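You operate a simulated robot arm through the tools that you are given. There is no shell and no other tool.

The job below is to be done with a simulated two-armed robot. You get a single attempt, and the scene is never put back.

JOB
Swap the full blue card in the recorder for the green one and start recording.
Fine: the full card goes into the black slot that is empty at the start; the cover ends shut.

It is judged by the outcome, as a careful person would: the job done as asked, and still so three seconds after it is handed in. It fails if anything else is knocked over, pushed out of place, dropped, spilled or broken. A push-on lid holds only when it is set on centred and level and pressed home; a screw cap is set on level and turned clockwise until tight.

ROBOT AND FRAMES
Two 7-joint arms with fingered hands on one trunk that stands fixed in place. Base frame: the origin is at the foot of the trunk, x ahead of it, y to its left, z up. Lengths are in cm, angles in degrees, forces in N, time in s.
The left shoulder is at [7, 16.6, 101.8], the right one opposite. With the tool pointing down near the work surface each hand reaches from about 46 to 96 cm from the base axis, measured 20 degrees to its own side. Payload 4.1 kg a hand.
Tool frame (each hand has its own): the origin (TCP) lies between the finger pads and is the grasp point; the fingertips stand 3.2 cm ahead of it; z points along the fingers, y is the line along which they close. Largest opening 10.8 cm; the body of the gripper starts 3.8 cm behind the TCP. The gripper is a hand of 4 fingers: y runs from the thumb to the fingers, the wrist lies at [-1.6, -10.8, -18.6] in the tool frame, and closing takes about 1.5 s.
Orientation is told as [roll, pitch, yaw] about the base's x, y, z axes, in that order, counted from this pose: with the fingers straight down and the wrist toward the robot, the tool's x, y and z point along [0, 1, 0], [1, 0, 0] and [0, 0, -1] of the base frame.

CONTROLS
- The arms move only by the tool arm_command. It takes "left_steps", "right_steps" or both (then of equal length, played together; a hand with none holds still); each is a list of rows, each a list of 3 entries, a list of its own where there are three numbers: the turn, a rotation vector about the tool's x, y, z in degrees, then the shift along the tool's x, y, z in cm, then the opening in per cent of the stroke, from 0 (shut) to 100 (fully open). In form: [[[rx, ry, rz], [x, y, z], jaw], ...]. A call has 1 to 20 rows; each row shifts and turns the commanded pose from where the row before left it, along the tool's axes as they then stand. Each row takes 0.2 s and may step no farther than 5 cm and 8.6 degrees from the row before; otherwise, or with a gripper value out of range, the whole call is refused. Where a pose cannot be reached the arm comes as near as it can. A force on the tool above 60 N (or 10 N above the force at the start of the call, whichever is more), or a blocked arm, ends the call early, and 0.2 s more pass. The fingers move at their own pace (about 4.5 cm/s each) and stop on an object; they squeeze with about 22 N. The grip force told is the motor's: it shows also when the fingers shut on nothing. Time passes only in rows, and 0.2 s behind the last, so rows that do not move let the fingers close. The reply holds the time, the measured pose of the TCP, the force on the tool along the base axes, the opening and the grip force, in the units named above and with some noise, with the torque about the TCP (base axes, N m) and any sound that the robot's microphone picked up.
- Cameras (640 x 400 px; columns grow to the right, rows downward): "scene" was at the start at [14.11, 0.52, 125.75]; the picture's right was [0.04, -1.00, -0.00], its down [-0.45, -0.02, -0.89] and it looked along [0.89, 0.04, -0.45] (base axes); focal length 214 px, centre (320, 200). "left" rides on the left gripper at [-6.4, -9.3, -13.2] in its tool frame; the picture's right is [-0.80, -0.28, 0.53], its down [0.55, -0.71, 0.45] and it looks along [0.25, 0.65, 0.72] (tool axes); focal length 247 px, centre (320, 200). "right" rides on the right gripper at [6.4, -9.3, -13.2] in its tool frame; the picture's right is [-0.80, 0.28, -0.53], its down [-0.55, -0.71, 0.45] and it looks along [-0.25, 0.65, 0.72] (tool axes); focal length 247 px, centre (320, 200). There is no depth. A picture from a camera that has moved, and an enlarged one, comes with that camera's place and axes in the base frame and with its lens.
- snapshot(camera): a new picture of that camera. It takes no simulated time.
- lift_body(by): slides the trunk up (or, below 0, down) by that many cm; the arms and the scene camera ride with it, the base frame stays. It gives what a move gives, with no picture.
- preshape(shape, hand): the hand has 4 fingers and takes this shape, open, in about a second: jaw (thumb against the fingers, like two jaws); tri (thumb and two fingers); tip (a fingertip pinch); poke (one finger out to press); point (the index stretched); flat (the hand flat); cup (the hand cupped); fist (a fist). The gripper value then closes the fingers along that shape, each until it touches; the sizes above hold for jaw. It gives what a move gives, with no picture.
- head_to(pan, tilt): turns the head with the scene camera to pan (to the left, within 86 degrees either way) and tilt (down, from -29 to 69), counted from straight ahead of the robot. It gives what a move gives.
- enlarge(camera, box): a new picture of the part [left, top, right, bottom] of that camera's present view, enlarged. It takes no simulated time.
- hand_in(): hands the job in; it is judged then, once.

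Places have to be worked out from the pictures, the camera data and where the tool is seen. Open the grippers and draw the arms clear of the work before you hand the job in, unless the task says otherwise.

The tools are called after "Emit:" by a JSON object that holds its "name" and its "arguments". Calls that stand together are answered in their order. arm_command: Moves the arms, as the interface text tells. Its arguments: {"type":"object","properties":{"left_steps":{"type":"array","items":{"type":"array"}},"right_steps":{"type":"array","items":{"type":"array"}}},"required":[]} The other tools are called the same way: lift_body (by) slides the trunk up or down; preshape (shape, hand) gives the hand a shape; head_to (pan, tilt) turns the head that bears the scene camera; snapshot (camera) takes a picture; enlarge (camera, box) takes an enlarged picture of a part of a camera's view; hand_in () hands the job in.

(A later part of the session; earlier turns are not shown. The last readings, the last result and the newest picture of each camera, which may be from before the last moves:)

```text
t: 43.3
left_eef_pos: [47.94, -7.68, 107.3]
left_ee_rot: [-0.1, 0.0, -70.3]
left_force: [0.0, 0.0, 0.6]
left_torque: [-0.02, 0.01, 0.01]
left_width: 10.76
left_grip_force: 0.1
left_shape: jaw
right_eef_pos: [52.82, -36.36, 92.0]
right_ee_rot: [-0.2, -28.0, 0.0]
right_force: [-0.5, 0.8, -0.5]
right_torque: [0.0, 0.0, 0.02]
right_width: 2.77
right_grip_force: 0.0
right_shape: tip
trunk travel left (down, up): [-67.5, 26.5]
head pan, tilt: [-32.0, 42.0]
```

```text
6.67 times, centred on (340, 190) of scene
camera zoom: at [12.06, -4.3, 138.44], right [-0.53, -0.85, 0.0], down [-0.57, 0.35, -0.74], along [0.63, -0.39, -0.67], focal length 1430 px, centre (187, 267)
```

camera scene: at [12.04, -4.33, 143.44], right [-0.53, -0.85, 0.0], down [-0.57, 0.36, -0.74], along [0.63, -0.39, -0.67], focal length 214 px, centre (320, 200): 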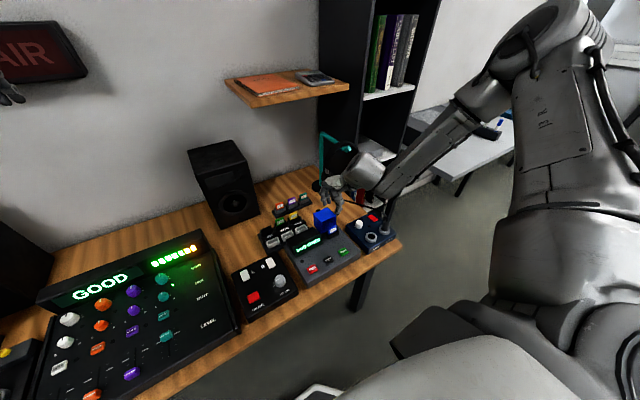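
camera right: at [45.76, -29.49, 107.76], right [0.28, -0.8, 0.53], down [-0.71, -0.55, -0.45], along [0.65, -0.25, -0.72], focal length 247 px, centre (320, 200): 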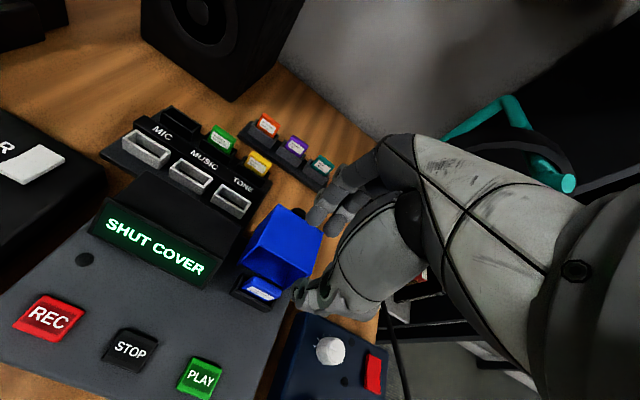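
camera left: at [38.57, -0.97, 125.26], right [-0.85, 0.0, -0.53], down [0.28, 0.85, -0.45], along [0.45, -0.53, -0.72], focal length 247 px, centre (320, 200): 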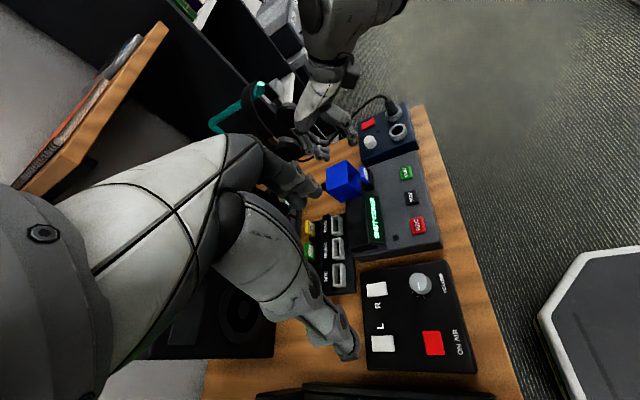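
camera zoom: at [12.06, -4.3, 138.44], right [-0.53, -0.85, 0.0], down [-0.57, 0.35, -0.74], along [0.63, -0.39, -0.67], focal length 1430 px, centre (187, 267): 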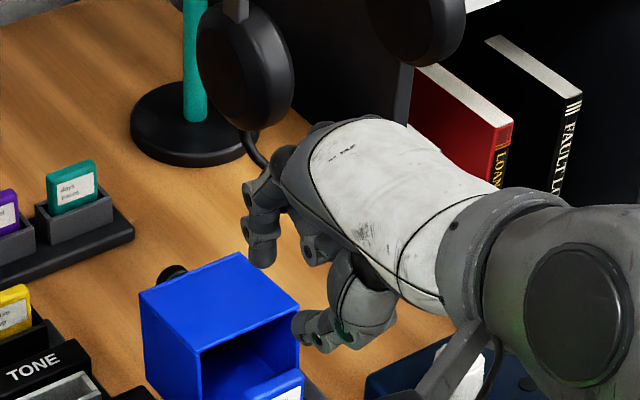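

Index tip is at about [56.4, -36.5, 89.7] and thumb tip [52.2, -35.9, 88.6], so the pinch is centred and slim. I ease the tilt to -24°, narrow the opening to ~20%, and lower the trunk 6.5 cm.

Emit:
{"name": "arm_command", "arguments": {"right_steps": [[[4, 0, 0], [0, 0, 0], 20], [[0, 0, 0], [0, 0, 0], 20], [[0, 0, 0], [0, 0, 0], 20]]}}

Emit:
{"name": "lift_body", "arguments": {"by": -6.5}}

Emit:
{"name": "enlarge", "arguments": {"camera": "left", "box": [300, 70, 400, 150]}}

Emit:
{"name": "enlarge", "arguments": {"camera": "right", "box": [210, 160, 370, 320]}}

Emit:
{"name": "head_to", "arguments": {"pan": -38, "tilt": 48}}

Emit:
{"name": "snapshot", "arguments": {"camera": "scene"}}

```text
t: 44.1
left_eef_pos: [47.73, -7.58, 107.13]
left_ee_rot: [0.0, 0.0, -70.1]
left_force: [0.4, 0.2, -0.2]
left_torque: [0.0, 0.0, 0.02]
left_width: 10.76
left_grip_force: 0.1
left_shape: jaw
right_eef_pos: [52.72, -36.22, 92.1]
right_ee_rot: [-0.1, -23.8, -0.1]
right_force: [0.1, 0.6, -0.4]
right_torque: [0.01, -0.02, -0.01]
right_width: 2.21
right_grip_force: 0.1
right_shape: tip
trunk travel left (down, up): [-67.5, 26.5]
head pan, tilt: [-32.0, 42.0]
```

```text
t: 45.1
left_eef_pos: [47.73, -7.72, 100.72]
left_ee_rot: [0.0, 0.0, -70.2]
left_force: [-0.8, -0.2, 0.4]
left_torque: [-0.03, 0.04, -0.04]
left_width: 10.76
left_grip_force: 0.1
left_shape: jaw
right_eef_pos: [52.63, -36.3, 85.47]
right_ee_rot: [-0.2, -24.0, 0.0]
right_force: [0.3, 1.3, -0.3]
right_torque: [-0.03, 0.01, 0.01]
right_width: 2.19
right_grip_force: 0.0
right_shape: tip
trunk travel left (down, up): [-61.0, 33.0]
head pan, tilt: [-32.0, 42.0]
```

```text
5.00 times, centred on (350, 110) of left
camera zoom: at [38.58, -1.02, 113.79], right [-0.85, 0.0, -0.53], down [0.28, 0.85, -0.45], along [0.45, -0.53, -0.72], focal length 1235 px, centre (170, 650)
```

zoom: 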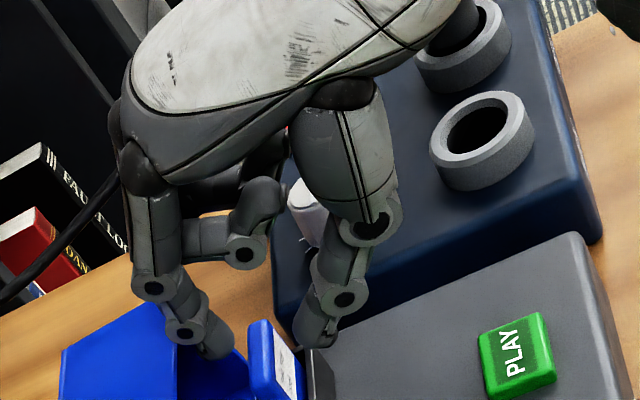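

```text
2.50 times, centred on (290, 240) of right
camera zoom: at [38.97, -29.87, 93.75], right [0.04, -0.8, 0.6], down [-0.46, -0.55, -0.69], along [0.89, -0.25, -0.39], focal length 617 px, centre (395, 100)
```

zoom: 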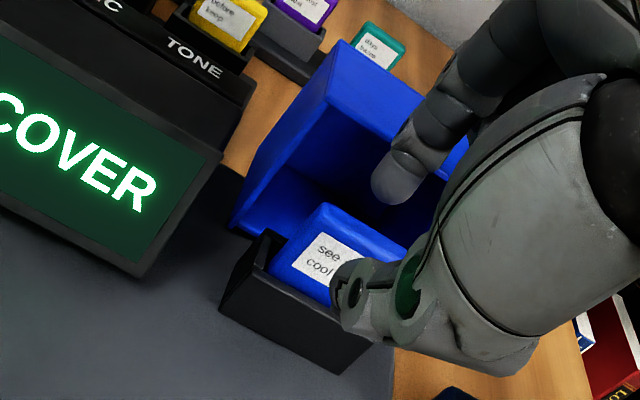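

```text
t: 45.8
left_eef_pos: [47.81, -7.56, 100.7]
left_ee_rot: [-0.1, 0.0, -70.2]
left_force: [-0.4, 1.3, -0.2]
left_torque: [0.0, 0.04, 0.02]
left_width: 10.75
left_grip_force: 0.2
left_shape: jaw
right_eef_pos: [52.85, -36.33, 85.47]
right_ee_rot: [-0.2, -23.9, 0.1]
right_force: [0.0, 0.5, 0.1]
right_torque: [-0.01, 0.0, 0.0]
right_width: 2.21
right_grip_force: 0.1
right_shape: tip
trunk travel left (down, up): [-61.0, 33.0]
head pan, tilt: [-38.0, 48.0]
```

```text
taken
camera scene: at [11.18, -4.71, 131.1], right [-0.62, -0.79, 0.0], down [-0.59, 0.46, -0.67], along [0.53, -0.41, -0.74], focal length 214 px, centre (320, 200)
```

scene: 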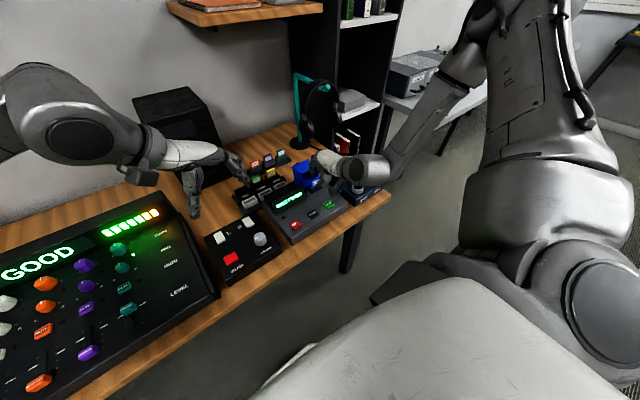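

Tips are level with the card's top now. I zoom tighter from the left camera to check the gap on each side.

Emit:
{"name": "enlarge", "arguments": {"camera": "left", "box": [325, 115, 375, 155]}}

Emit:
{"name": "enlarge", "arguments": {"camera": "scene", "box": [290, 140, 360, 200]}}

```text
10.00 times, centred on (350, 135) of left
camera zoom: at [38.6, -1.03, 113.77], right [-0.85, 0.0, -0.53], down [0.28, 0.85, -0.45], along [0.45, -0.53, -0.72], focal length 2470 px, centre (20, 850)
```

zoom: 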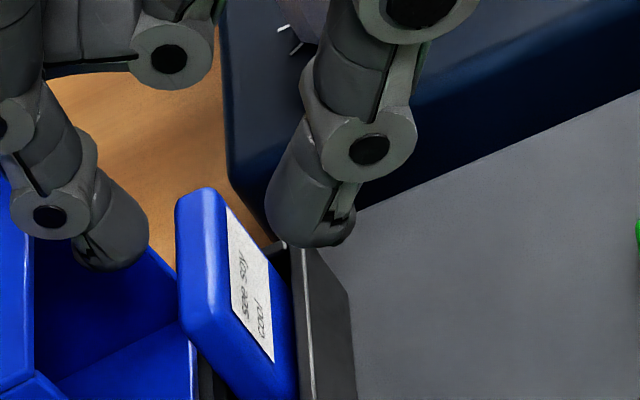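

```text
6.67 times, centred on (325, 170) of scene
camera zoom: at [11.18, -4.71, 131.1], right [-0.62, -0.79, 0.0], down [-0.59, 0.46, -0.67], along [0.53, -0.41, -0.74], focal length 1430 px, centre (287, 400)
```

zoom: 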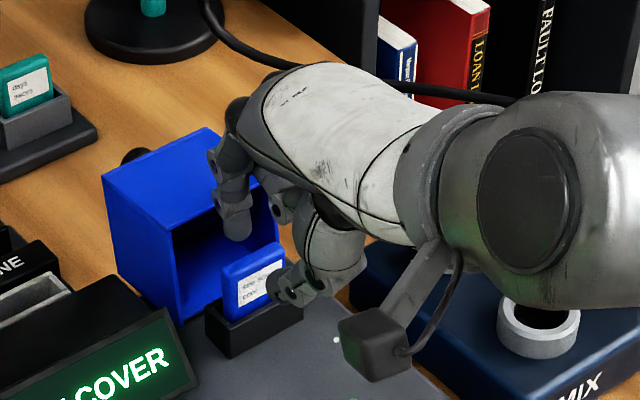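

Index is ~0.35 cm behind the card and thumb ~0.9 cm in front, both clear. I descend 2 cm with the arm in small steps, watching force.

Emit:
{"name": "arm_command", "arguments": {"right_steps": [[[0, 0, 0], [0, -0.203, 0.457], 20], [[0, 0, 0], [0, -0.203, 0.457], 20], [[0, 0, 0], [0, -0.203, 0.457], 20], [[0, 0, 0], [0, -0.203, 0.457], 20], [[0, 0, 0], [0, 0, 0], 20]]}}

Emit:
{"name": "enlarge", "arguments": {"camera": "left", "box": [325, 120, 375, 160]}}

Emit:
{"name": "enlarge", "arguments": {"camera": "right", "box": [230, 180, 350, 300]}}

```text
t: 47.0
left_eef_pos: [47.86, -7.75, 100.62]
left_ee_rot: [-0.1, 0.0, -70.2]
left_force: [-0.1, -0.2, -0.5]
left_torque: [-0.03, 0.02, -0.03]
left_width: 10.77
left_grip_force: 0.1
left_shape: jaw
right_eef_pos: [52.68, -36.43, 83.5]
right_ee_rot: [-0.2, -24.1, 0.0]
right_force: [-0.1, -0.4, 0.0]
right_torque: [-0.02, -0.02, 0.0]
right_width: 2.2
right_grip_force: 0.0
right_shape: tip
trunk travel left (down, up): [-61.0, 33.0]
head pan, tilt: [-38.0, 48.0]
```

```text
10.00 times, centred on (350, 140) of left
camera zoom: at [38.59, -1.04, 113.78], right [-0.85, 0.0, -0.53], down [0.28, 0.85, -0.45], along [0.45, -0.53, -0.72], focal length 2470 px, centre (20, 800)
```

zoom: 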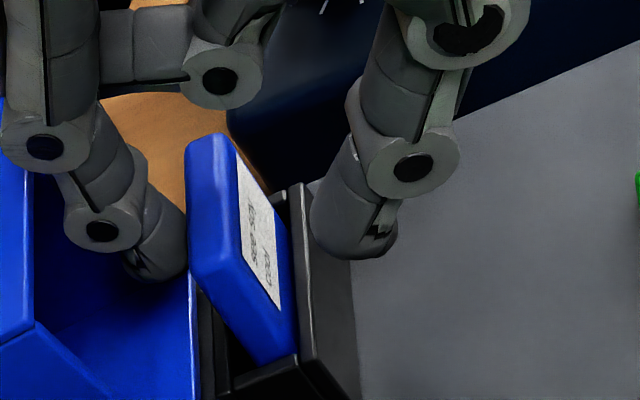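

```text
3.33 times, centred on (290, 240) of right
camera zoom: at [38.99, -29.9, 91.76], right [0.04, -0.8, 0.6], down [-0.46, -0.55, -0.69], along [0.89, -0.25, -0.39], focal length 823 px, centre (420, 67)
```

zoom: 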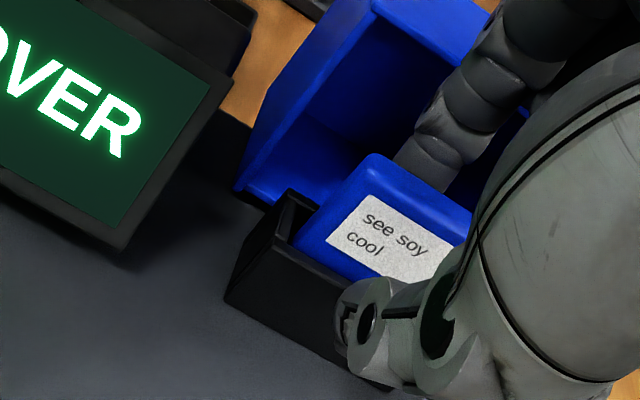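

No contact yet; index is just behind the card and the thumb in front above the rim. I close the pinch on the card.

Emit:
{"name": "arm_command", "arguments": {"right_steps": [[[0, 0, 0], [0, 0, 0], 14], [[0, 0, 0], [0, 0, 0], 10], [[0, 0, 0], [0, 0, 0], 5], [[0, 0, 0], [0, 0, 0], 0], [[0, 0, 0], [0, 0, 0], 0], [[0, 0, 0], [0, 0, 0], 0]]}}

Emit:
{"name": "enlarge", "arguments": {"camera": "left", "box": [325, 120, 375, 160]}}

Emit:
{"name": "enlarge", "arguments": {"camera": "right", "box": [230, 180, 350, 300]}}

```text
t: 48.4
left_eef_pos: [47.85, -7.69, 100.71]
left_ee_rot: [0.0, 0.0, -70.2]
left_force: [-0.1, 1.0, -0.7]
left_torque: [0.0, 0.02, 0.01]
left_width: 10.76
left_grip_force: 0.1
left_shape: jaw
right_eef_pos: [52.87, -36.29, 83.48]
right_ee_rot: [0.0, -23.9, 0.0]
right_force: [0.5, 0.8, -1.7]
right_torque: [-0.01, 0.03, -0.01]
right_width: 0.45
right_grip_force: 21.9
right_shape: tip
trunk travel left (down, up): [-61.0, 33.0]
head pan, tilt: [-38.0, 48.0]
```

```text
10.00 times, centred on (350, 140) of left
camera zoom: at [38.62, -1.04, 113.76], right [-0.85, 0.0, -0.53], down [0.28, 0.85, -0.45], along [0.45, -0.53, -0.72], focal length 2470 px, centre (20, 800)
```

zoom: 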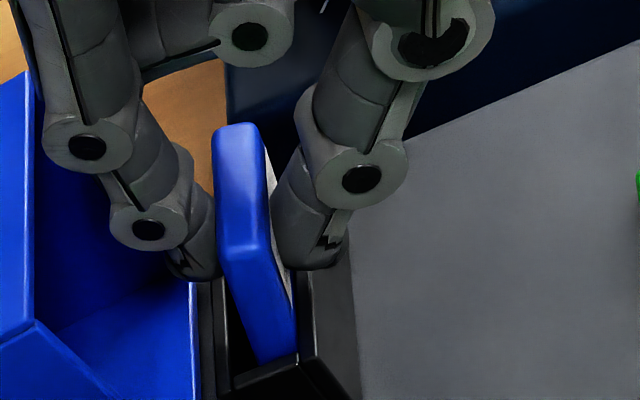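

```text
3.33 times, centred on (290, 240) of right
camera zoom: at [39.02, -29.89, 91.75], right [0.04, -0.8, 0.6], down [-0.46, -0.55, -0.69], along [0.88, -0.25, -0.39], focal length 823 px, centre (420, 67)
```

zoom: 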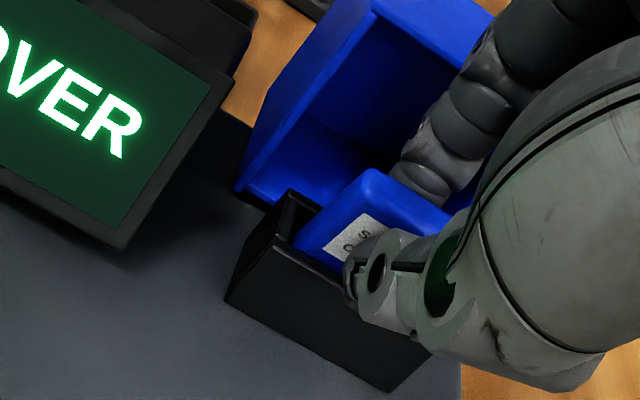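

The card is gripped (22 N), tilted slightly with its top toward me. I lift it gently 2 cm straight up and check that it comes out and hangs steady.

Emit:
{"name": "arm_command", "arguments": {"right_steps": [[[0, 0, 0], [0, 0.203, -0.457], 0], [[0, 0, 0], [0, 0.203, -0.457], 0], [[0, 0, 0], [0, 0.203, -0.457], 0], [[0, 0, 0], [0, 0.203, -0.457], 0], [[0, 0, 0], [0, 0, 0], 0]]}}

Emit:
{"name": "enlarge", "arguments": {"camera": "left", "box": [315, 105, 385, 155]}}

Emit:
{"name": "enlarge", "arguments": {"camera": "right", "box": [230, 180, 350, 300]}}

```text
t: 49.6
left_eef_pos: [47.77, -7.66, 100.66]
left_ee_rot: [0.0, 0.0, -70.2]
left_force: [-0.9, 0.0, -0.3]
left_torque: [-0.01, -0.02, 0.0]
left_width: 10.78
left_grip_force: 0.1
left_shape: jaw
right_eef_pos: [52.91, -36.27, 85.49]
right_ee_rot: [-0.3, -23.9, 0.0]
right_force: [0.8, -0.2, 0.8]
right_torque: [0.0, 0.03, 0.02]
right_width: 0.48
right_grip_force: 21.6
right_shape: tip
trunk travel left (down, up): [-61.0, 33.0]
head pan, tilt: [-38.0, 48.0]
```

```text
8.00 times, centred on (350, 130) of left
camera zoom: at [38.62, -1.02, 113.76], right [-0.85, 0.0, -0.53], down [0.28, 0.85, -0.45], along [0.45, -0.53, -0.72], focal length 1976 px, centre (80, 760)
```

zoom: 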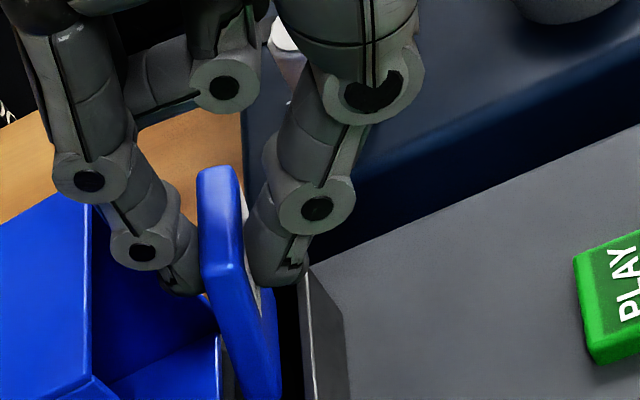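

```text
3.33 times, centred on (290, 240) of right
camera zoom: at [38.98, -29.83, 93.74], right [0.04, -0.8, 0.6], down [-0.46, -0.55, -0.69], along [0.88, -0.25, -0.39], focal length 823 px, centre (420, 67)
```

zoom: 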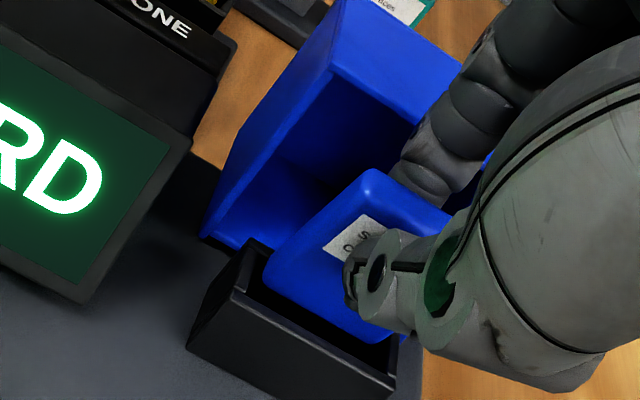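

The card rises with the hand and the display now shows a no-card text. I lift it well clear.

Emit:
{"name": "arm_command", "arguments": {"right_steps": [[[0, 0, 0], [0, 0.305, -0.685], 0], [[0, 0, 0], [0, 0.305, -0.685], 0], [[0, 0, 0], [0, 0.305, -0.685], 0], [[0, 0, 0], [0, 0.305, -0.685], 0], [[0, 0, 0], [0, 0, 0], 0]]}}

Emit:
{"name": "lift_body", "arguments": {"by": 5}}

Emit:
{"name": "snapshot", "arguments": {"camera": "left"}}

Emit:
{"name": "snapshot", "arguments": {"camera": "right"}}

Emit:
{"name": "enlarge", "arguments": {"camera": "scene", "box": [210, 130, 370, 230]}}

```text
t: 50.8
left_eef_pos: [47.89, -7.61, 100.71]
left_ee_rot: [0.0, 0.1, -70.2]
left_force: [0.2, -0.3, 0.9]
left_torque: [0.0, -0.01, 0.02]
left_width: 10.75
left_grip_force: 0.1
left_shape: jaw
right_eef_pos: [52.78, -36.3, 88.4]
right_ee_rot: [-0.1, -23.9, 0.0]
right_force: [-0.8, 0.8, -0.2]
right_torque: [0.0, 0.0, -0.01]
right_width: 0.48
right_grip_force: 22.1
right_shape: tip
trunk travel left (down, up): [-61.0, 33.0]
head pan, tilt: [-38.0, 48.0]
```

```text
t: 51.7
left_eef_pos: [47.88, -7.61, 105.55]
left_ee_rot: [0.0, 0.0, -70.2]
left_force: [-1.3, -0.4, -0.7]
left_torque: [0.02, 0.03, 0.03]
left_width: 10.72
left_grip_force: 0.0
left_shape: jaw
right_eef_pos: [52.86, -36.24, 93.38]
right_ee_rot: [-0.2, -23.9, 0.1]
right_force: [-0.1, -0.4, -0.1]
right_torque: [-0.02, 0.02, -0.01]
right_width: 0.48
right_grip_force: 22.4
right_shape: tip
trunk travel left (down, up): [-66.0, 28.0]
head pan, tilt: [-38.0, 48.0]
```

```text
taken
camera left: at [38.63, -1.04, 118.76], right [-0.85, 0.0, -0.53], down [0.28, 0.85, -0.45], along [0.45, -0.53, -0.72], focal length 247 px, centre (320, 200)
```

left: 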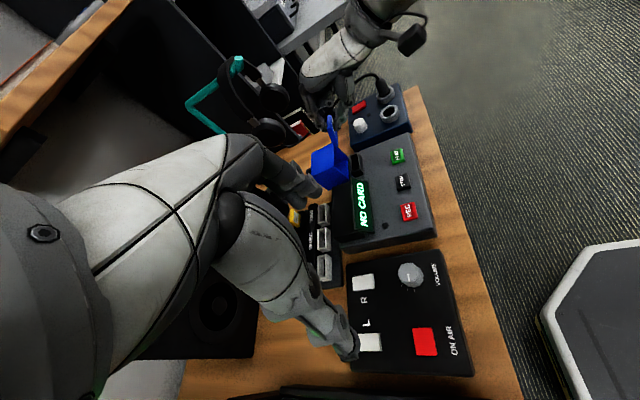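

```text
taken
camera right: at [39.0, -29.79, 101.7], right [0.04, -0.8, 0.6], down [-0.46, -0.55, -0.69], along [0.88, -0.25, -0.39], focal length 247 px, centre (320, 200)
```

right: 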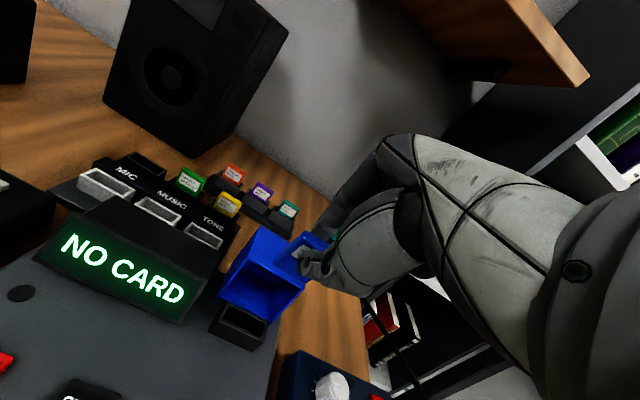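

```text
4.00 times, centred on (290, 180) of scene
camera zoom: at [11.21, -4.73, 136.09], right [-0.62, -0.79, 0.0], down [-0.59, 0.46, -0.67], along [0.53, -0.41, -0.74], focal length 858 px, centre (440, 280)
```

zoom: 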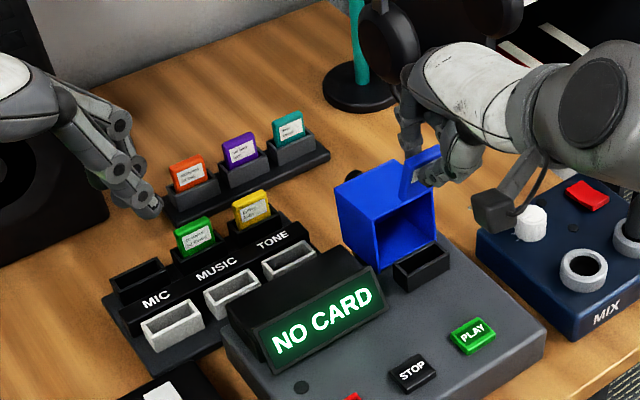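

"NO CARD" is displayed and the blue card is securely held. I reposition the left hand (camera) further forward-left so it can see the rack.

Emit:
{"name": "arm_command", "arguments": {"left_steps": [[[0, 0, 0], [1.5, -1.1, -4.0], 100], [[0, 0, 0], [4.0, -1.1, -2.5], 100], [[0, 0, 0], [4.0, -1.1, -2.0], 100], [[0, 0, 0], [4.0, -1.1, -2.0], 100], [[0, 0, 0], [4.0, -1.1, -1.0], 100], [[0, 0, 0], [4.0, -1.1, -1.0], 100], [[0, 0, 0], [0, 0, 0], 100]]}}

Emit:
{"name": "snapshot", "arguments": {"camera": "left"}}

Emit:
{"name": "head_to", "arguments": {"pan": -20, "tilt": 42}}

Emit:
{"name": "snapshot", "arguments": {"camera": "scene"}}

```text
t: 53.3
left_eef_pos: [50.48, -4.97, 110.78]
left_ee_rot: [0.0, 0.0, -70.2]
left_force: [0.2, -0.1, 0.1]
left_torque: [0.04, 0.02, 0.01]
left_width: 10.79
left_grip_force: 0.0
left_shape: jaw
left hand out of reach, approached as far as the arm can: row 2, 3, 4, 5, 6
right_eef_pos: [52.74, -36.14, 93.47]
right_ee_rot: [-0.2, -23.9, -0.1]
right_force: [0.5, -0.2, 0.0]
right_torque: [0.0, 0.07, 0.03]
right_width: 0.47
right_grip_force: 22.4
right_shape: tip
trunk travel left (down, up): [-66.0, 28.0]
head pan, tilt: [-38.0, 48.0]
```

```text
taken
camera left: at [41.22, 1.63, 123.95], right [-0.85, 0.0, -0.53], down [0.28, 0.85, -0.45], along [0.45, -0.53, -0.72], focal length 247 px, centre (320, 200)
```

left: 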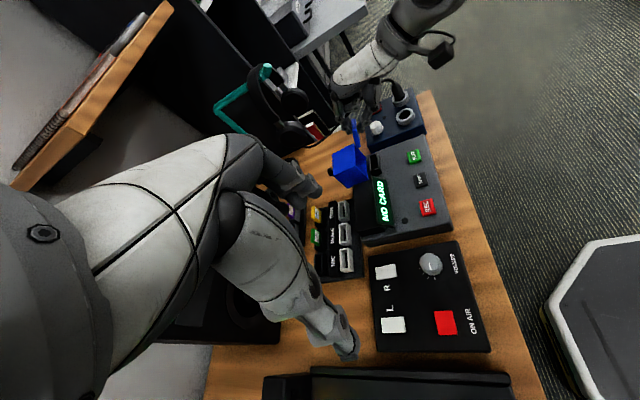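

```text
t: 54.1
left_eef_pos: [50.37, -4.99, 110.82]
left_ee_rot: [0.0, 0.1, -70.3]
left_force: [0.6, 0.0, -0.9]
left_torque: [0.0, -0.01, 0.01]
left_width: 10.78
left_grip_force: 0.1
left_shape: jaw
right_eef_pos: [52.78, -36.25, 93.49]
right_ee_rot: [-0.2, -23.8, -0.1]
right_force: [-0.5, 0.1, -0.6]
right_torque: [0.01, -0.01, 0.02]
right_width: 0.44
right_grip_force: 22.2
right_shape: tip
trunk travel left (down, up): [-66.0, 28.0]
head pan, tilt: [-20.0, 42.0]
```

```text
taken
camera scene: at [12.82, -2.74, 136.94], right [-0.34, -0.94, 0.0], down [-0.63, 0.23, -0.74], along [0.7, -0.25, -0.67], focal length 214 px, centre (320, 200)
```

scene: 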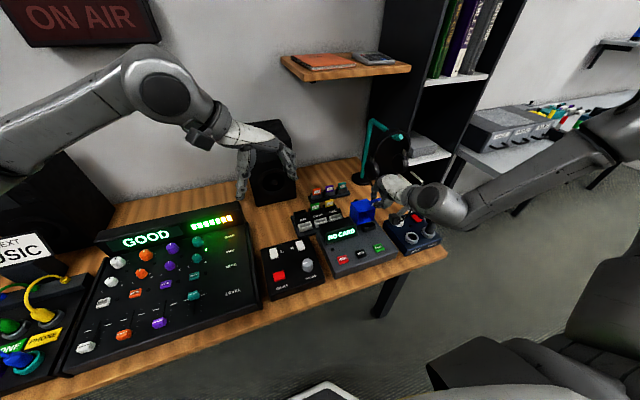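

The left hand is at its reach limit but still sees the rack between its fingers. I zoom all cameras on the rack to measure slot positions.

Emit:
{"name": "enlarge", "arguments": {"camera": "left", "box": [290, 190, 370, 290]}}

Emit:
{"name": "enlarge", "arguments": {"camera": "scene", "box": [285, 175, 365, 235]}}

Emit:
{"name": "enlarge", "arguments": {"camera": "right", "box": [40, 140, 260, 250]}}

```text
4.00 times, centred on (330, 240) of left
camera zoom: at [41.21, 1.62, 123.96], right [-0.85, 0.0, -0.53], down [0.28, 0.85, -0.45], along [0.45, -0.53, -0.72], focal length 988 px, centre (280, 40)
```

zoom: 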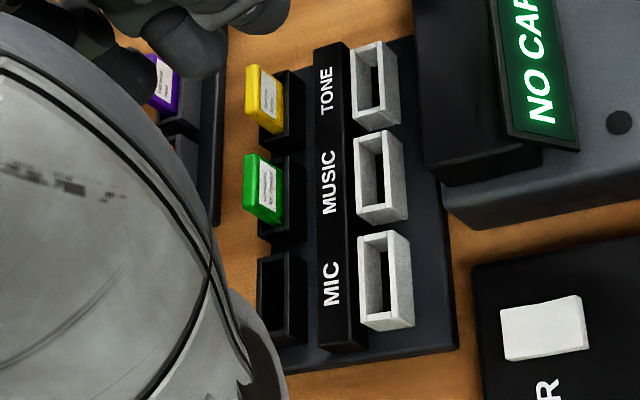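

```text
6.67 times, centred on (325, 205) of scene
camera zoom: at [12.82, -2.74, 136.94], right [-0.34, -0.94, 0.0], down [-0.63, 0.23, -0.74], along [0.7, -0.25, -0.67], focal length 1430 px, centre (287, 167)
```

zoom: 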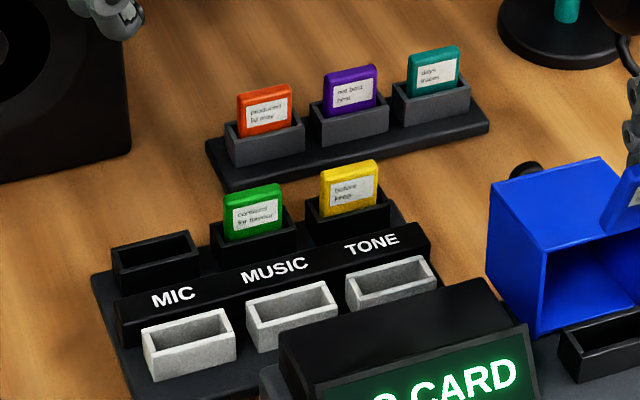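

```text
2.91 times, centred on (150, 195) of right
camera zoom: at [38.98, -29.79, 101.72], right [0.04, -0.8, 0.6], down [-0.46, -0.55, -0.69], along [0.88, -0.25, -0.39], focal length 718 px, centre (814, 214)
```

zoom: 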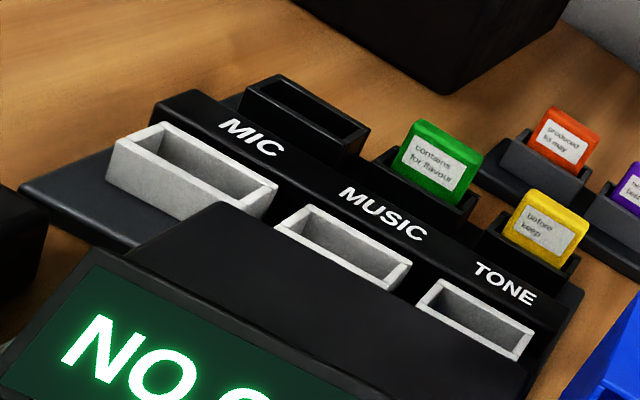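

I zoom in tighter on the MIC slot and the green card in all three cameras for a precise fix.

Emit:
{"name": "enlarge", "arguments": {"camera": "scene", "box": [292, 198, 332, 228]}}

Emit:
{"name": "enlarge", "arguments": {"camera": "right", "box": [110, 155, 210, 220]}}

Emit:
{"name": "enlarge", "arguments": {"camera": "left", "box": [305, 220, 345, 280]}}

```text
13.33 times, centred on (312, 213) of scene
camera zoom: at [12.82, -2.74, 136.94], right [-0.34, -0.94, 0.0], down [-0.63, 0.23, -0.74], along [0.7, -0.25, -0.67], focal length 2860 px, centre (427, 27)
```

zoom: 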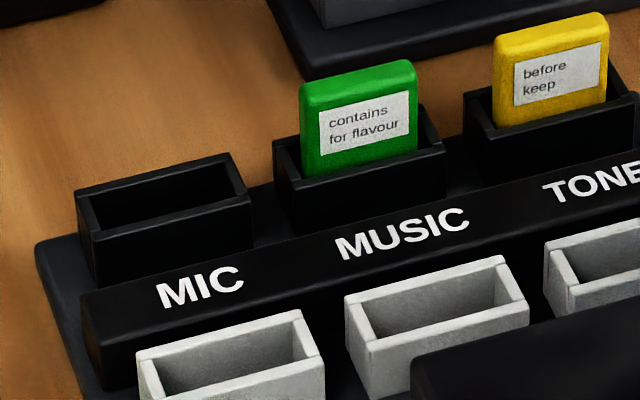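

```text
6.15 times, centred on (160, 188) of right
camera zoom: at [38.98, -29.79, 101.72], right [0.04, -0.8, 0.6], down [-0.46, -0.55, -0.69], along [0.88, -0.25, -0.39], focal length 1520 px, centre (1305, 277)
```

zoom: 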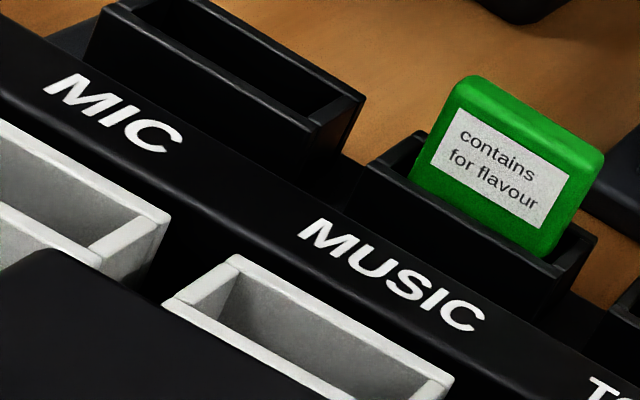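

```text
6.67 times, centred on (325, 250) of left
camera zoom: at [41.21, 1.62, 123.96], right [-0.85, 0.0, -0.53], down [0.28, 0.85, -0.45], along [0.45, -0.53, -0.72], focal length 1646 px, centre (287, -133)
```

zoom: 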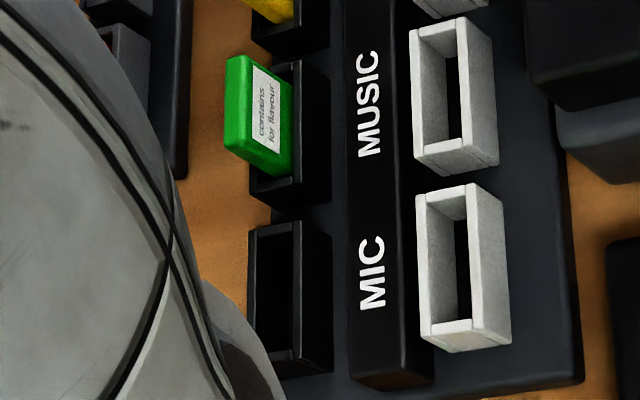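

MIC holder: centre [71.82, -15.86], rim z≈76.4 (2.2 x 4.9 cm outer); green card top centre [71.8, -22.0, 79.1]. Now I check how the blue card sits in the fingers.

Emit:
{"name": "enlarge", "arguments": {"camera": "left", "box": [325, 95, 395, 175]}}

Emit:
{"name": "enlarge", "arguments": {"camera": "scene", "box": [345, 160, 415, 220]}}

Emit:
{"name": "enlarge", "arguments": {"camera": "right", "box": [260, 210, 380, 300]}}

```text
5.00 times, centred on (360, 135) of left
camera zoom: at [41.21, 1.62, 123.96], right [-0.85, 0.0, -0.53], down [0.28, 0.85, -0.45], along [0.45, -0.53, -0.72], focal length 1235 px, centre (120, 525)
```

zoom: 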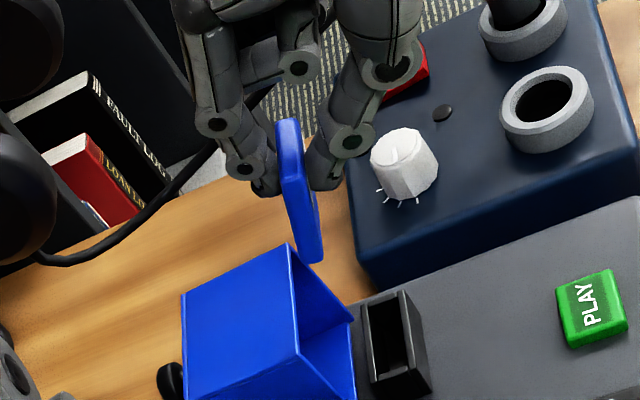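

```text
6.67 times, centred on (380, 190) of scene
camera zoom: at [12.82, -2.74, 136.94], right [-0.34, -0.94, 0.0], down [-0.63, 0.23, -0.74], along [0.7, -0.25, -0.67], focal length 1430 px, centre (-80, 267)
```

zoom: 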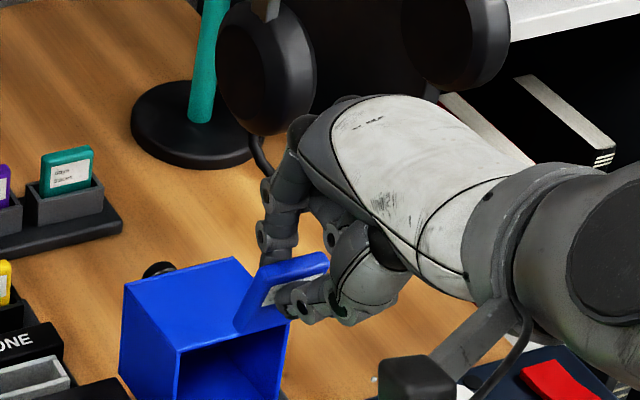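

```text
4.44 times, centred on (320, 255) of right
camera zoom: at [38.98, -29.79, 101.72], right [0.04, -0.8, 0.6], down [-0.46, -0.55, -0.69], along [0.88, -0.25, -0.39], focal length 1098 px, centre (320, -44)
```

zoom: 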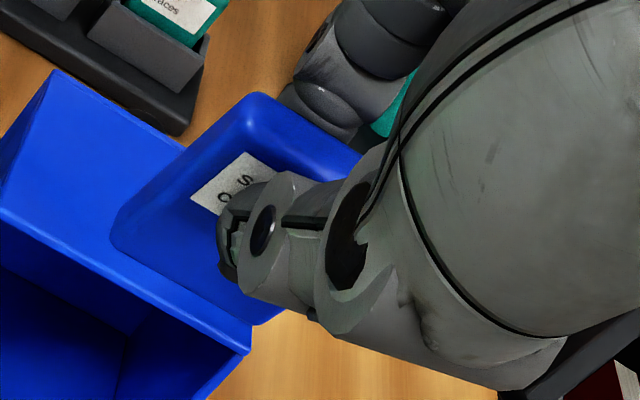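

The card follows the tool's tilt (about 20° leaning). I straighten the right hand to about -4° pitch so the card hangs vertical, and move the left hand a bit up and away for clearance.

Emit:
{"name": "arm_command", "arguments": {"right_steps": [[[4, 0, 0], [0, 0, 0], 0], [[4, 0, 0], [0, 0, 0], 0], [[4, 0, 0], [0, 0, 0], 0], [[4, 0, 0], [0, 0, 0], 0], [[4, 0, 0], [0, 0, 0], 0], [[0, 0, 0], [0, 0, 0], 0]], "left_steps": [[[0, 0, 0], [0, -1, -2], 100], [[0, 0, 0], [0, -1, -2], 100], [[0, 0, 0], [0, -1, -2], 100], [[0, 0, 0], [0, 0, 0], 100], [[0, 0, 0], [0, 0, 0], 100], [[0, 0, 0], [0, 0, 0], 100]]}}

Emit:
{"name": "enlarge", "arguments": {"camera": "left", "box": [330, 80, 400, 160]}}

Emit:
{"name": "enlarge", "arguments": {"camera": "scene", "box": [345, 160, 415, 220]}}

Emit:
{"name": "enlarge", "arguments": {"camera": "right", "box": [260, 210, 380, 300]}}

```text
t: 55.5
left_eef_pos: [50.3, -3.82, 112.7]
left_ee_rot: [-0.2, -0.1, -69.7]
left_force: [-0.5, 0.7, 0.2]
left_torque: [0.03, 0.02, 0.0]
left_width: 10.78
left_grip_force: 0.1
left_shape: jaw
left hand out of reach, approached as far as the arm can: row 2, 3
right_eef_pos: [52.77, -36.27, 93.44]
right_ee_rot: [0.0, -3.9, -0.2]
right_force: [-0.8, 0.6, 0.3]
right_torque: [-0.02, 0.04, -0.01]
right_width: 0.48
right_grip_force: 22.0
right_shape: tip
trunk travel left (down, up): [-66.0, 28.0]
head pan, tilt: [-20.0, 42.0]
```

```text
5.00 times, centred on (365, 120) of left
camera zoom: at [41.0, 2.7, 125.93], right [-0.85, -0.01, -0.53], down [0.27, 0.85, -0.45], along [0.46, -0.53, -0.72], focal length 1235 px, centre (95, 600)
```

zoom: 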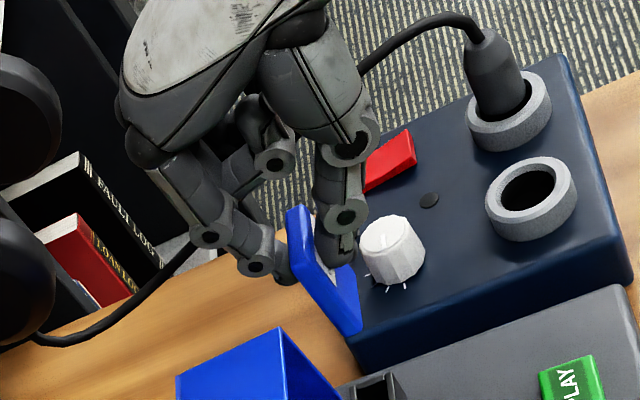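

```text
6.67 times, centred on (380, 190) of scene
camera zoom: at [12.81, -2.77, 136.94], right [-0.34, -0.94, 0.0], down [-0.63, 0.23, -0.74], along [0.7, -0.25, -0.67], focal length 1430 px, centre (-80, 267)
```

zoom: 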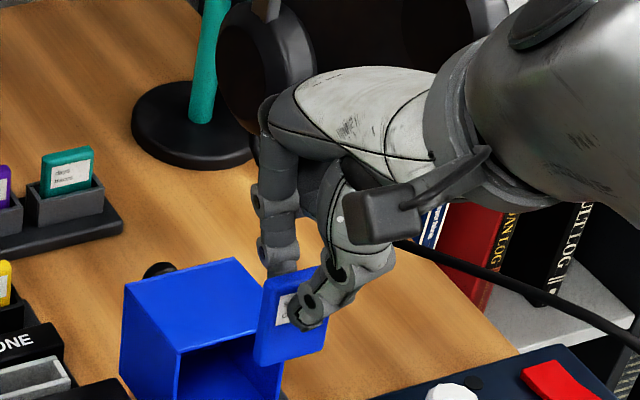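

```text
4.44 times, centred on (320, 255) of right
camera zoom: at [42.59, -29.84, 105.92], right [0.25, -0.8, 0.55], down [-0.67, -0.55, -0.49], along [0.7, -0.25, -0.67], focal length 1098 px, centre (320, -44)
```

zoom: 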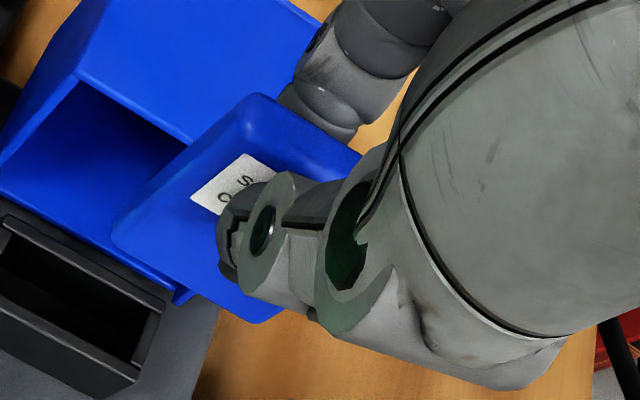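

The card looks near vertical now. I zoom tightly to measure its tilt and where its bottom edge is relative to the tool.

Emit:
{"name": "enlarge", "arguments": {"camera": "scene", "box": [365, 195, 395, 217]}}

Emit:
{"name": "enlarge", "arguments": {"camera": "left", "box": [355, 105, 395, 155]}}

```text
16.00 times, centred on (380, 206) of scene
camera zoom: at [12.81, -2.77, 136.94], right [-0.34, -0.94, 0.0], down [-0.63, 0.23, -0.74], along [0.7, -0.25, -0.67], focal length 3432 px, centre (-640, 104)
```

zoom: 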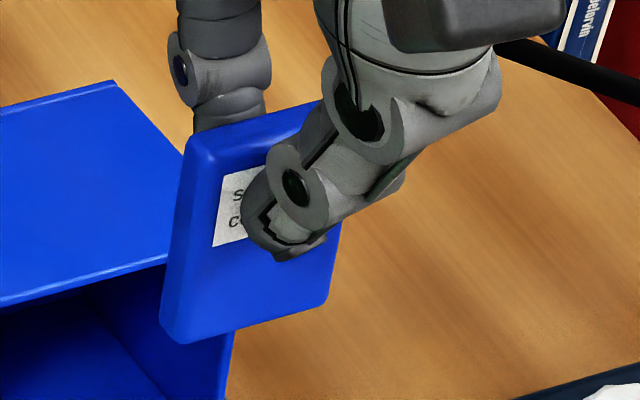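

```text
8.00 times, centred on (375, 130) of left
camera zoom: at [41.0, 2.7, 125.93], right [-0.85, -0.01, -0.53], down [0.27, 0.85, -0.45], along [0.46, -0.53, -0.72], focal length 1976 px, centre (-120, 760)
```

zoom: 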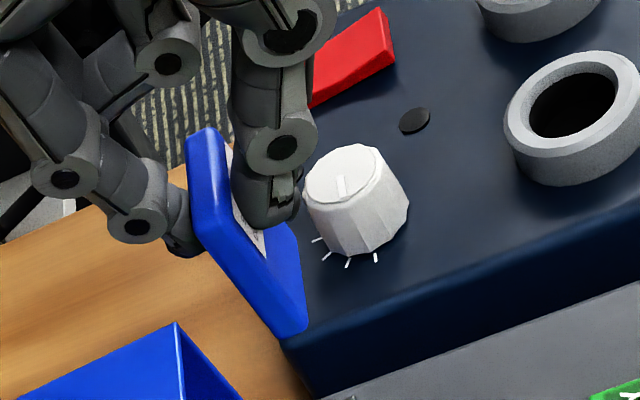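

Card hangs vertical, its centre about [+0.23, -0.25] from the TCP and its bottom 6.2 cm below. I carry it over toward the MIC slot at this height, part way first.

Emit:
{"name": "arm_command", "arguments": {"right_steps": [[[0, 0, 0], [2.95, 2.68, 0.19], 0], [[0, 0, 0], [2.95, 2.68, 0.19], 0], [[0, 0, 0], [2.95, 2.68, 0.19], 0], [[0, 0, 0], [2.95, 2.68, 0.19], 0], [[0, 0, 0], [0, 0, 0], 0]]}}

Emit:
{"name": "snapshot", "arguments": {"camera": "scene"}}

Emit:
{"name": "snapshot", "arguments": {"camera": "left"}}

```text
t: 56.7
left_eef_pos: [50.26, -3.77, 112.77]
left_ee_rot: [-0.2, -0.1, -69.9]
left_force: [0.0, -0.5, 0.2]
left_torque: [-0.01, -0.03, 0.0]
left_width: 10.77
left_grip_force: 0.1
left_shape: jaw
right_eef_pos: [61.6, -26.31, 95.67]
right_ee_rot: [-0.1, -3.9, -0.1]
right_force: [0.5, 1.1, -0.2]
right_torque: [-0.01, 0.03, 0.01]
right_width: 0.45
right_grip_force: 21.9
right_shape: tip
right hand out of reach, approached as far as the arm can: row 3, 4
trunk travel left (down, up): [-66.0, 28.0]
head pan, tilt: [-20.0, 42.0]
```

```text
taken
camera scene: at [12.85, -2.74, 136.94], right [-0.34, -0.94, 0.0], down [-0.63, 0.23, -0.74], along [0.7, -0.25, -0.67], focal length 214 px, centre (320, 200)
```

scene: 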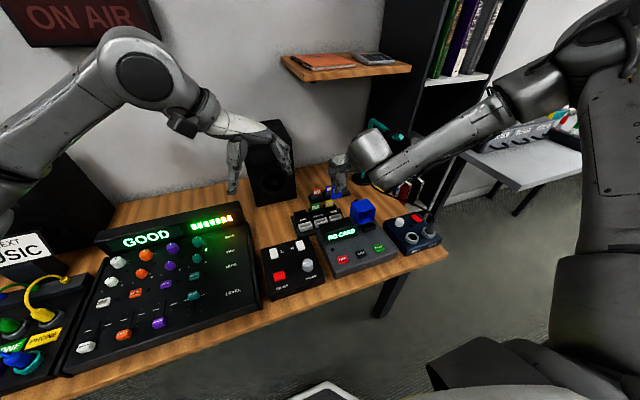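

```text
taken
camera left: at [41.03, 2.73, 125.91], right [-0.85, -0.01, -0.53], down [0.27, 0.85, -0.45], along [0.46, -0.53, -0.72], focal length 247 px, centre (320, 200)
```

left: 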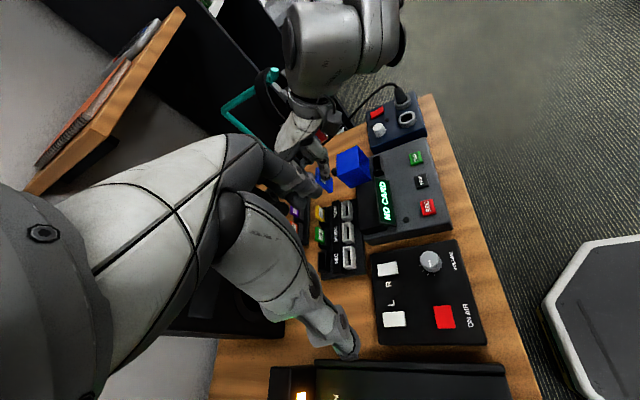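

The right arm hit a reach limit at this relative height. I raise the trunk 8 cm and bring the hand back down relative to the shoulder, which worked better before.

Emit:
{"name": "lift_body", "arguments": {"by": 8}}

Emit:
{"name": "arm_command", "arguments": {"right_steps": [[[0, 0, 0], [0, 0, 4], 0], [[0, 0, 0], [0, 0, 4], 0], [[0, 0, 0], [2, 1.8, 0.12], 0], [[0, 0, 0], [2, 1.8, 0.12], 0], [[0, 0, 0], [2, 1.8, 0.12], 0], [[0, 0, 0], [0, 0, 0], 0]]}}

```text
t: 57.9
left_eef_pos: [50.29, -3.78, 120.83]
left_ee_rot: [-0.2, -0.1, -69.7]
left_force: [-0.7, 0.1, -1.6]
left_torque: [-0.01, 0.01, 0.01]
left_width: 10.77
left_grip_force: 0.0
left_shape: jaw
right_eef_pos: [61.57, -26.35, 103.67]
right_ee_rot: [-0.1, -3.9, -0.1]
right_force: [-0.4, -0.3, 0.4]
right_torque: [0.02, 0.01, 0.0]
right_width: 0.47
right_grip_force: 21.8
right_shape: tip
trunk travel left (down, up): [-74.0, 20.0]
head pan, tilt: [-20.0, 42.0]
```

```text
t: 59.3
left_eef_pos: [50.21, -3.88, 120.73]
left_ee_rot: [-0.1, -0.1, -69.8]
left_force: [-0.4, -0.3, 0.7]
left_torque: [-0.02, 0.0, 0.01]
left_width: 10.76
left_grip_force: 0.0
left_shape: jaw
right_eef_pos: [61.4, -26.4, 103.5]
right_ee_rot: [-0.1, -4.0, 0.0]
right_force: [-0.4, -1.0, 0.0]
right_torque: [-0.03, 0.0, -0.01]
right_width: 0.48
right_grip_force: 22.8
right_shape: tip
right hand out of reach, approached as far as the arm can: row 1, 2, 3, 4, 5
trunk travel left (down, up): [-74.0, 20.0]
head pan, tilt: [-20.0, 42.0]
```

That posture is stuck at a joint limit, so I try another route: first extend forward in x (arm straighter), staying further right, then move left.

Emit:
{"name": "arm_command", "arguments": {"right_steps": [[[0, 0, 0], [-2, 1.5, 0.1], 0], [[0, 0, 0], [-2, 3, 0.2], 0], [[0, 0, 0], [0, 3, 0.2], 0], [[0, 0, 0], [0, 3, 0.2], 0], [[0, 0, 0], [0, 0, 3], 0], [[0, 0, 0], [0, 0, 3], 0], [[0, 0, 0], [0, 0, 0], 0]]}}

```text
t: 60.9
left_eef_pos: [50.28, -3.8, 120.84]
left_ee_rot: [-0.2, -0.1, -69.6]
left_force: [0.4, -0.6, -0.3]
left_torque: [-0.01, -0.01, -0.01]
left_width: 10.75
left_grip_force: 0.1
left_shape: jaw
right_eef_pos: [66.01, -33.9, 102.29]
right_ee_rot: [-0.1, -4.0, 0.0]
right_force: [0.3, 1.3, 0.3]
right_torque: [0.0, -0.03, 0.0]
right_width: 0.49
right_grip_force: 22.1
right_shape: tip
right hand out of reach, approached as far as the arm can: row 2, 3, 4, 5, 6
trunk travel left (down, up): [-74.0, 20.0]
head pan, tilt: [-20.0, 42.0]
```

Still limited. I test whether turning the hand to yaw ~24° (natural for this forearm direction) lets it reach over the rack, then I will turn it back there.

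Emit:
{"name": "arm_command", "arguments": {"right_steps": [[[0, 0, -8], [0, 0, 0], 0], [[0, 0, -8], [0, 0, 0], 0], [[0, 0, -8], [0, 0, 0], 0], [[0, 0, 0], [2.89, 2.51, 1], 0], [[0, 0, 0], [2.89, 2.51, 2], 0], [[0, 0, 0], [2.89, 2.51, 2], 0], [[0, 0, 0], [2.89, 2.51, 2], 0], [[0, 0, 0], [2.89, 2.51, 1], 0], [[0, 0, 0], [0, 0, 0], 0]]}}

Emit:
{"name": "snapshot", "arguments": {"camera": "scene"}}

```text
t: 62.9
left_eef_pos: [50.32, -3.74, 120.71]
left_ee_rot: [-0.1, -0.1, -69.8]
left_force: [0.0, -0.4, -0.3]
left_torque: [0.01, 0.02, 0.0]
left_width: 10.77
left_grip_force: 0.1
left_shape: jaw
right_eef_pos: [62.74, -23.58, 105.13]
right_ee_rot: [-1.5, -3.6, 19.9]
right_force: [0.3, -0.1, -0.3]
right_torque: [-0.02, 0.0, -0.01]
right_width: 0.45
right_grip_force: 22.4
right_shape: tip
right hand out of reach, approached as far as the arm can: row 3, 4, 5, 6, 7, 8
trunk travel left (down, up): [-74.0, 20.0]
head pan, tilt: [-20.0, 42.0]
```

```text
taken
camera scene: at [12.85, -2.75, 144.94], right [-0.34, -0.94, 0.0], down [-0.63, 0.23, -0.74], along [0.7, -0.25, -0.67], focal length 214 px, centre (320, 200)
```

scene: 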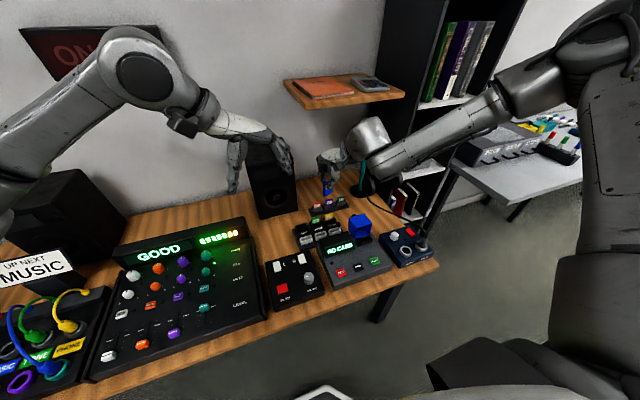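

The arm seems stuck in a poor posture high above. At the start, hands held yaw 0 fine when level with the shoulders, so I raise both hands relative to the trunk (turning the right hand back to yaw 0) and will then lower the trunk.

Emit:
{"name": "arm_command", "arguments": {"right_steps": [[[0, 0, 0], [-1, -0.5, -3], 0], [[0, 0, 6.6], [-0.5, 0, -4], 0], [[0, 0, 6.6], [0, 0, -4], 0], [[0, 0, 6.6], [0, 0, -4], 0], [[0, 0, 0], [0, 0, 0], 0]], "left_steps": [[[0, 0, 0], [0, -2, -2], 100], [[0, 0, 0], [0, -2, -3], 100], [[0, 0, 0], [0, -2, -3], 100], [[0, 0, 0], [0, -2, -3], 100], [[0, 0, 0], [0, 0, 0], 100]]}}

```text
t: 64.1
left_eef_pos: [47.51, 3.63, 131.69]
left_ee_rot: [-0.1, -0.1, -69.7]
left_force: [0.3, -0.7, 0.0]
left_torque: [0.01, 0.0, -0.03]
left_width: 10.75
left_grip_force: 0.1
left_shape: jaw
right_eef_pos: [61.78, -25.76, 119.88]
right_ee_rot: [-0.1, -3.8, 0.0]
right_force: [-0.3, 0.7, 0.5]
right_torque: [-0.01, 0.02, 0.0]
right_width: 0.43
right_grip_force: 22.0
right_shape: tip
trunk travel left (down, up): [-74.0, 20.0]
head pan, tilt: [-20.0, 42.0]
```

Up works. Now I try moving over the rack at this height (hand near shoulder level).

Emit:
{"name": "arm_command", "arguments": {"right_steps": [[[0, 0, 0], [2, 2, 0.14], 0], [[0, 0, 0], [2, 2, 0.14], 0], [[0, 0, 0], [2, 2, 0.14], 0], [[0, 0, 0], [2, 2, 0.14], 0], [[0, 0, 0], [2.1, 1.8, 0.14], 0], [[0, 0, 0], [0, 0, 0], 0]]}}

```text
t: 65.5
left_eef_pos: [47.45, 3.73, 131.66]
left_ee_rot: [-0.1, -0.1, -69.7]
left_force: [-0.2, 0.7, -0.3]
left_torque: [0.02, -0.02, -0.03]
left_width: 10.76
left_grip_force: 0.1
left_shape: jaw
right_eef_pos: [65.95, -21.14, 120.08]
right_ee_rot: [-0.1, -3.9, 0.2]
right_force: [-0.2, -0.3, 0.4]
right_torque: [0.01, 0.0, 0.03]
right_width: 0.46
right_grip_force: 22.4
right_shape: tip
right hand out of reach, approached as far as the arm can: row 3, 4, 5
trunk travel left (down, up): [-74.0, 20.0]
head pan, tilt: [-20.0, 42.0]
```

Better: higher relative to the shoulder gives more reach. I go higher still and continue.

Emit:
{"name": "arm_command", "arguments": {"right_steps": [[[0, 0, 0], [0, 0, -4], 0], [[0, 0, 0], [0, 0, -4], 0], [[0, 0, 0], [0, 0, -4], 0], [[0, 0, 0], [2, 2, 0.14], 0], [[0, 0, 0], [2, 2, 0.14], 0], [[0, 0, 0], [1.5, 1.7, 0.14], 0], [[0, 0, 0], [0, 0, 0], 0]]}}

```text
t: 67.1
left_eef_pos: [47.49, 3.72, 131.69]
left_ee_rot: [-0.3, -0.1, -69.8]
left_force: [0.1, 1.2, 0.6]
left_torque: [-0.03, 0.02, 0.01]
left_width: 10.79
left_grip_force: 0.0
left_shape: jaw
right_eef_pos: [65.59, -21.24, 132.05]
right_ee_rot: [-0.1, -4.0, 0.0]
right_force: [0.2, -0.9, 0.7]
right_torque: [0.0, -0.01, 0.02]
right_width: 0.48
right_grip_force: 21.9
right_shape: tip
right hand out of reach, approached as far as the arm can: row 4, 5, 6
trunk travel left (down, up): [-74.0, 20.0]
head pan, tilt: [-20.0, 42.0]
```

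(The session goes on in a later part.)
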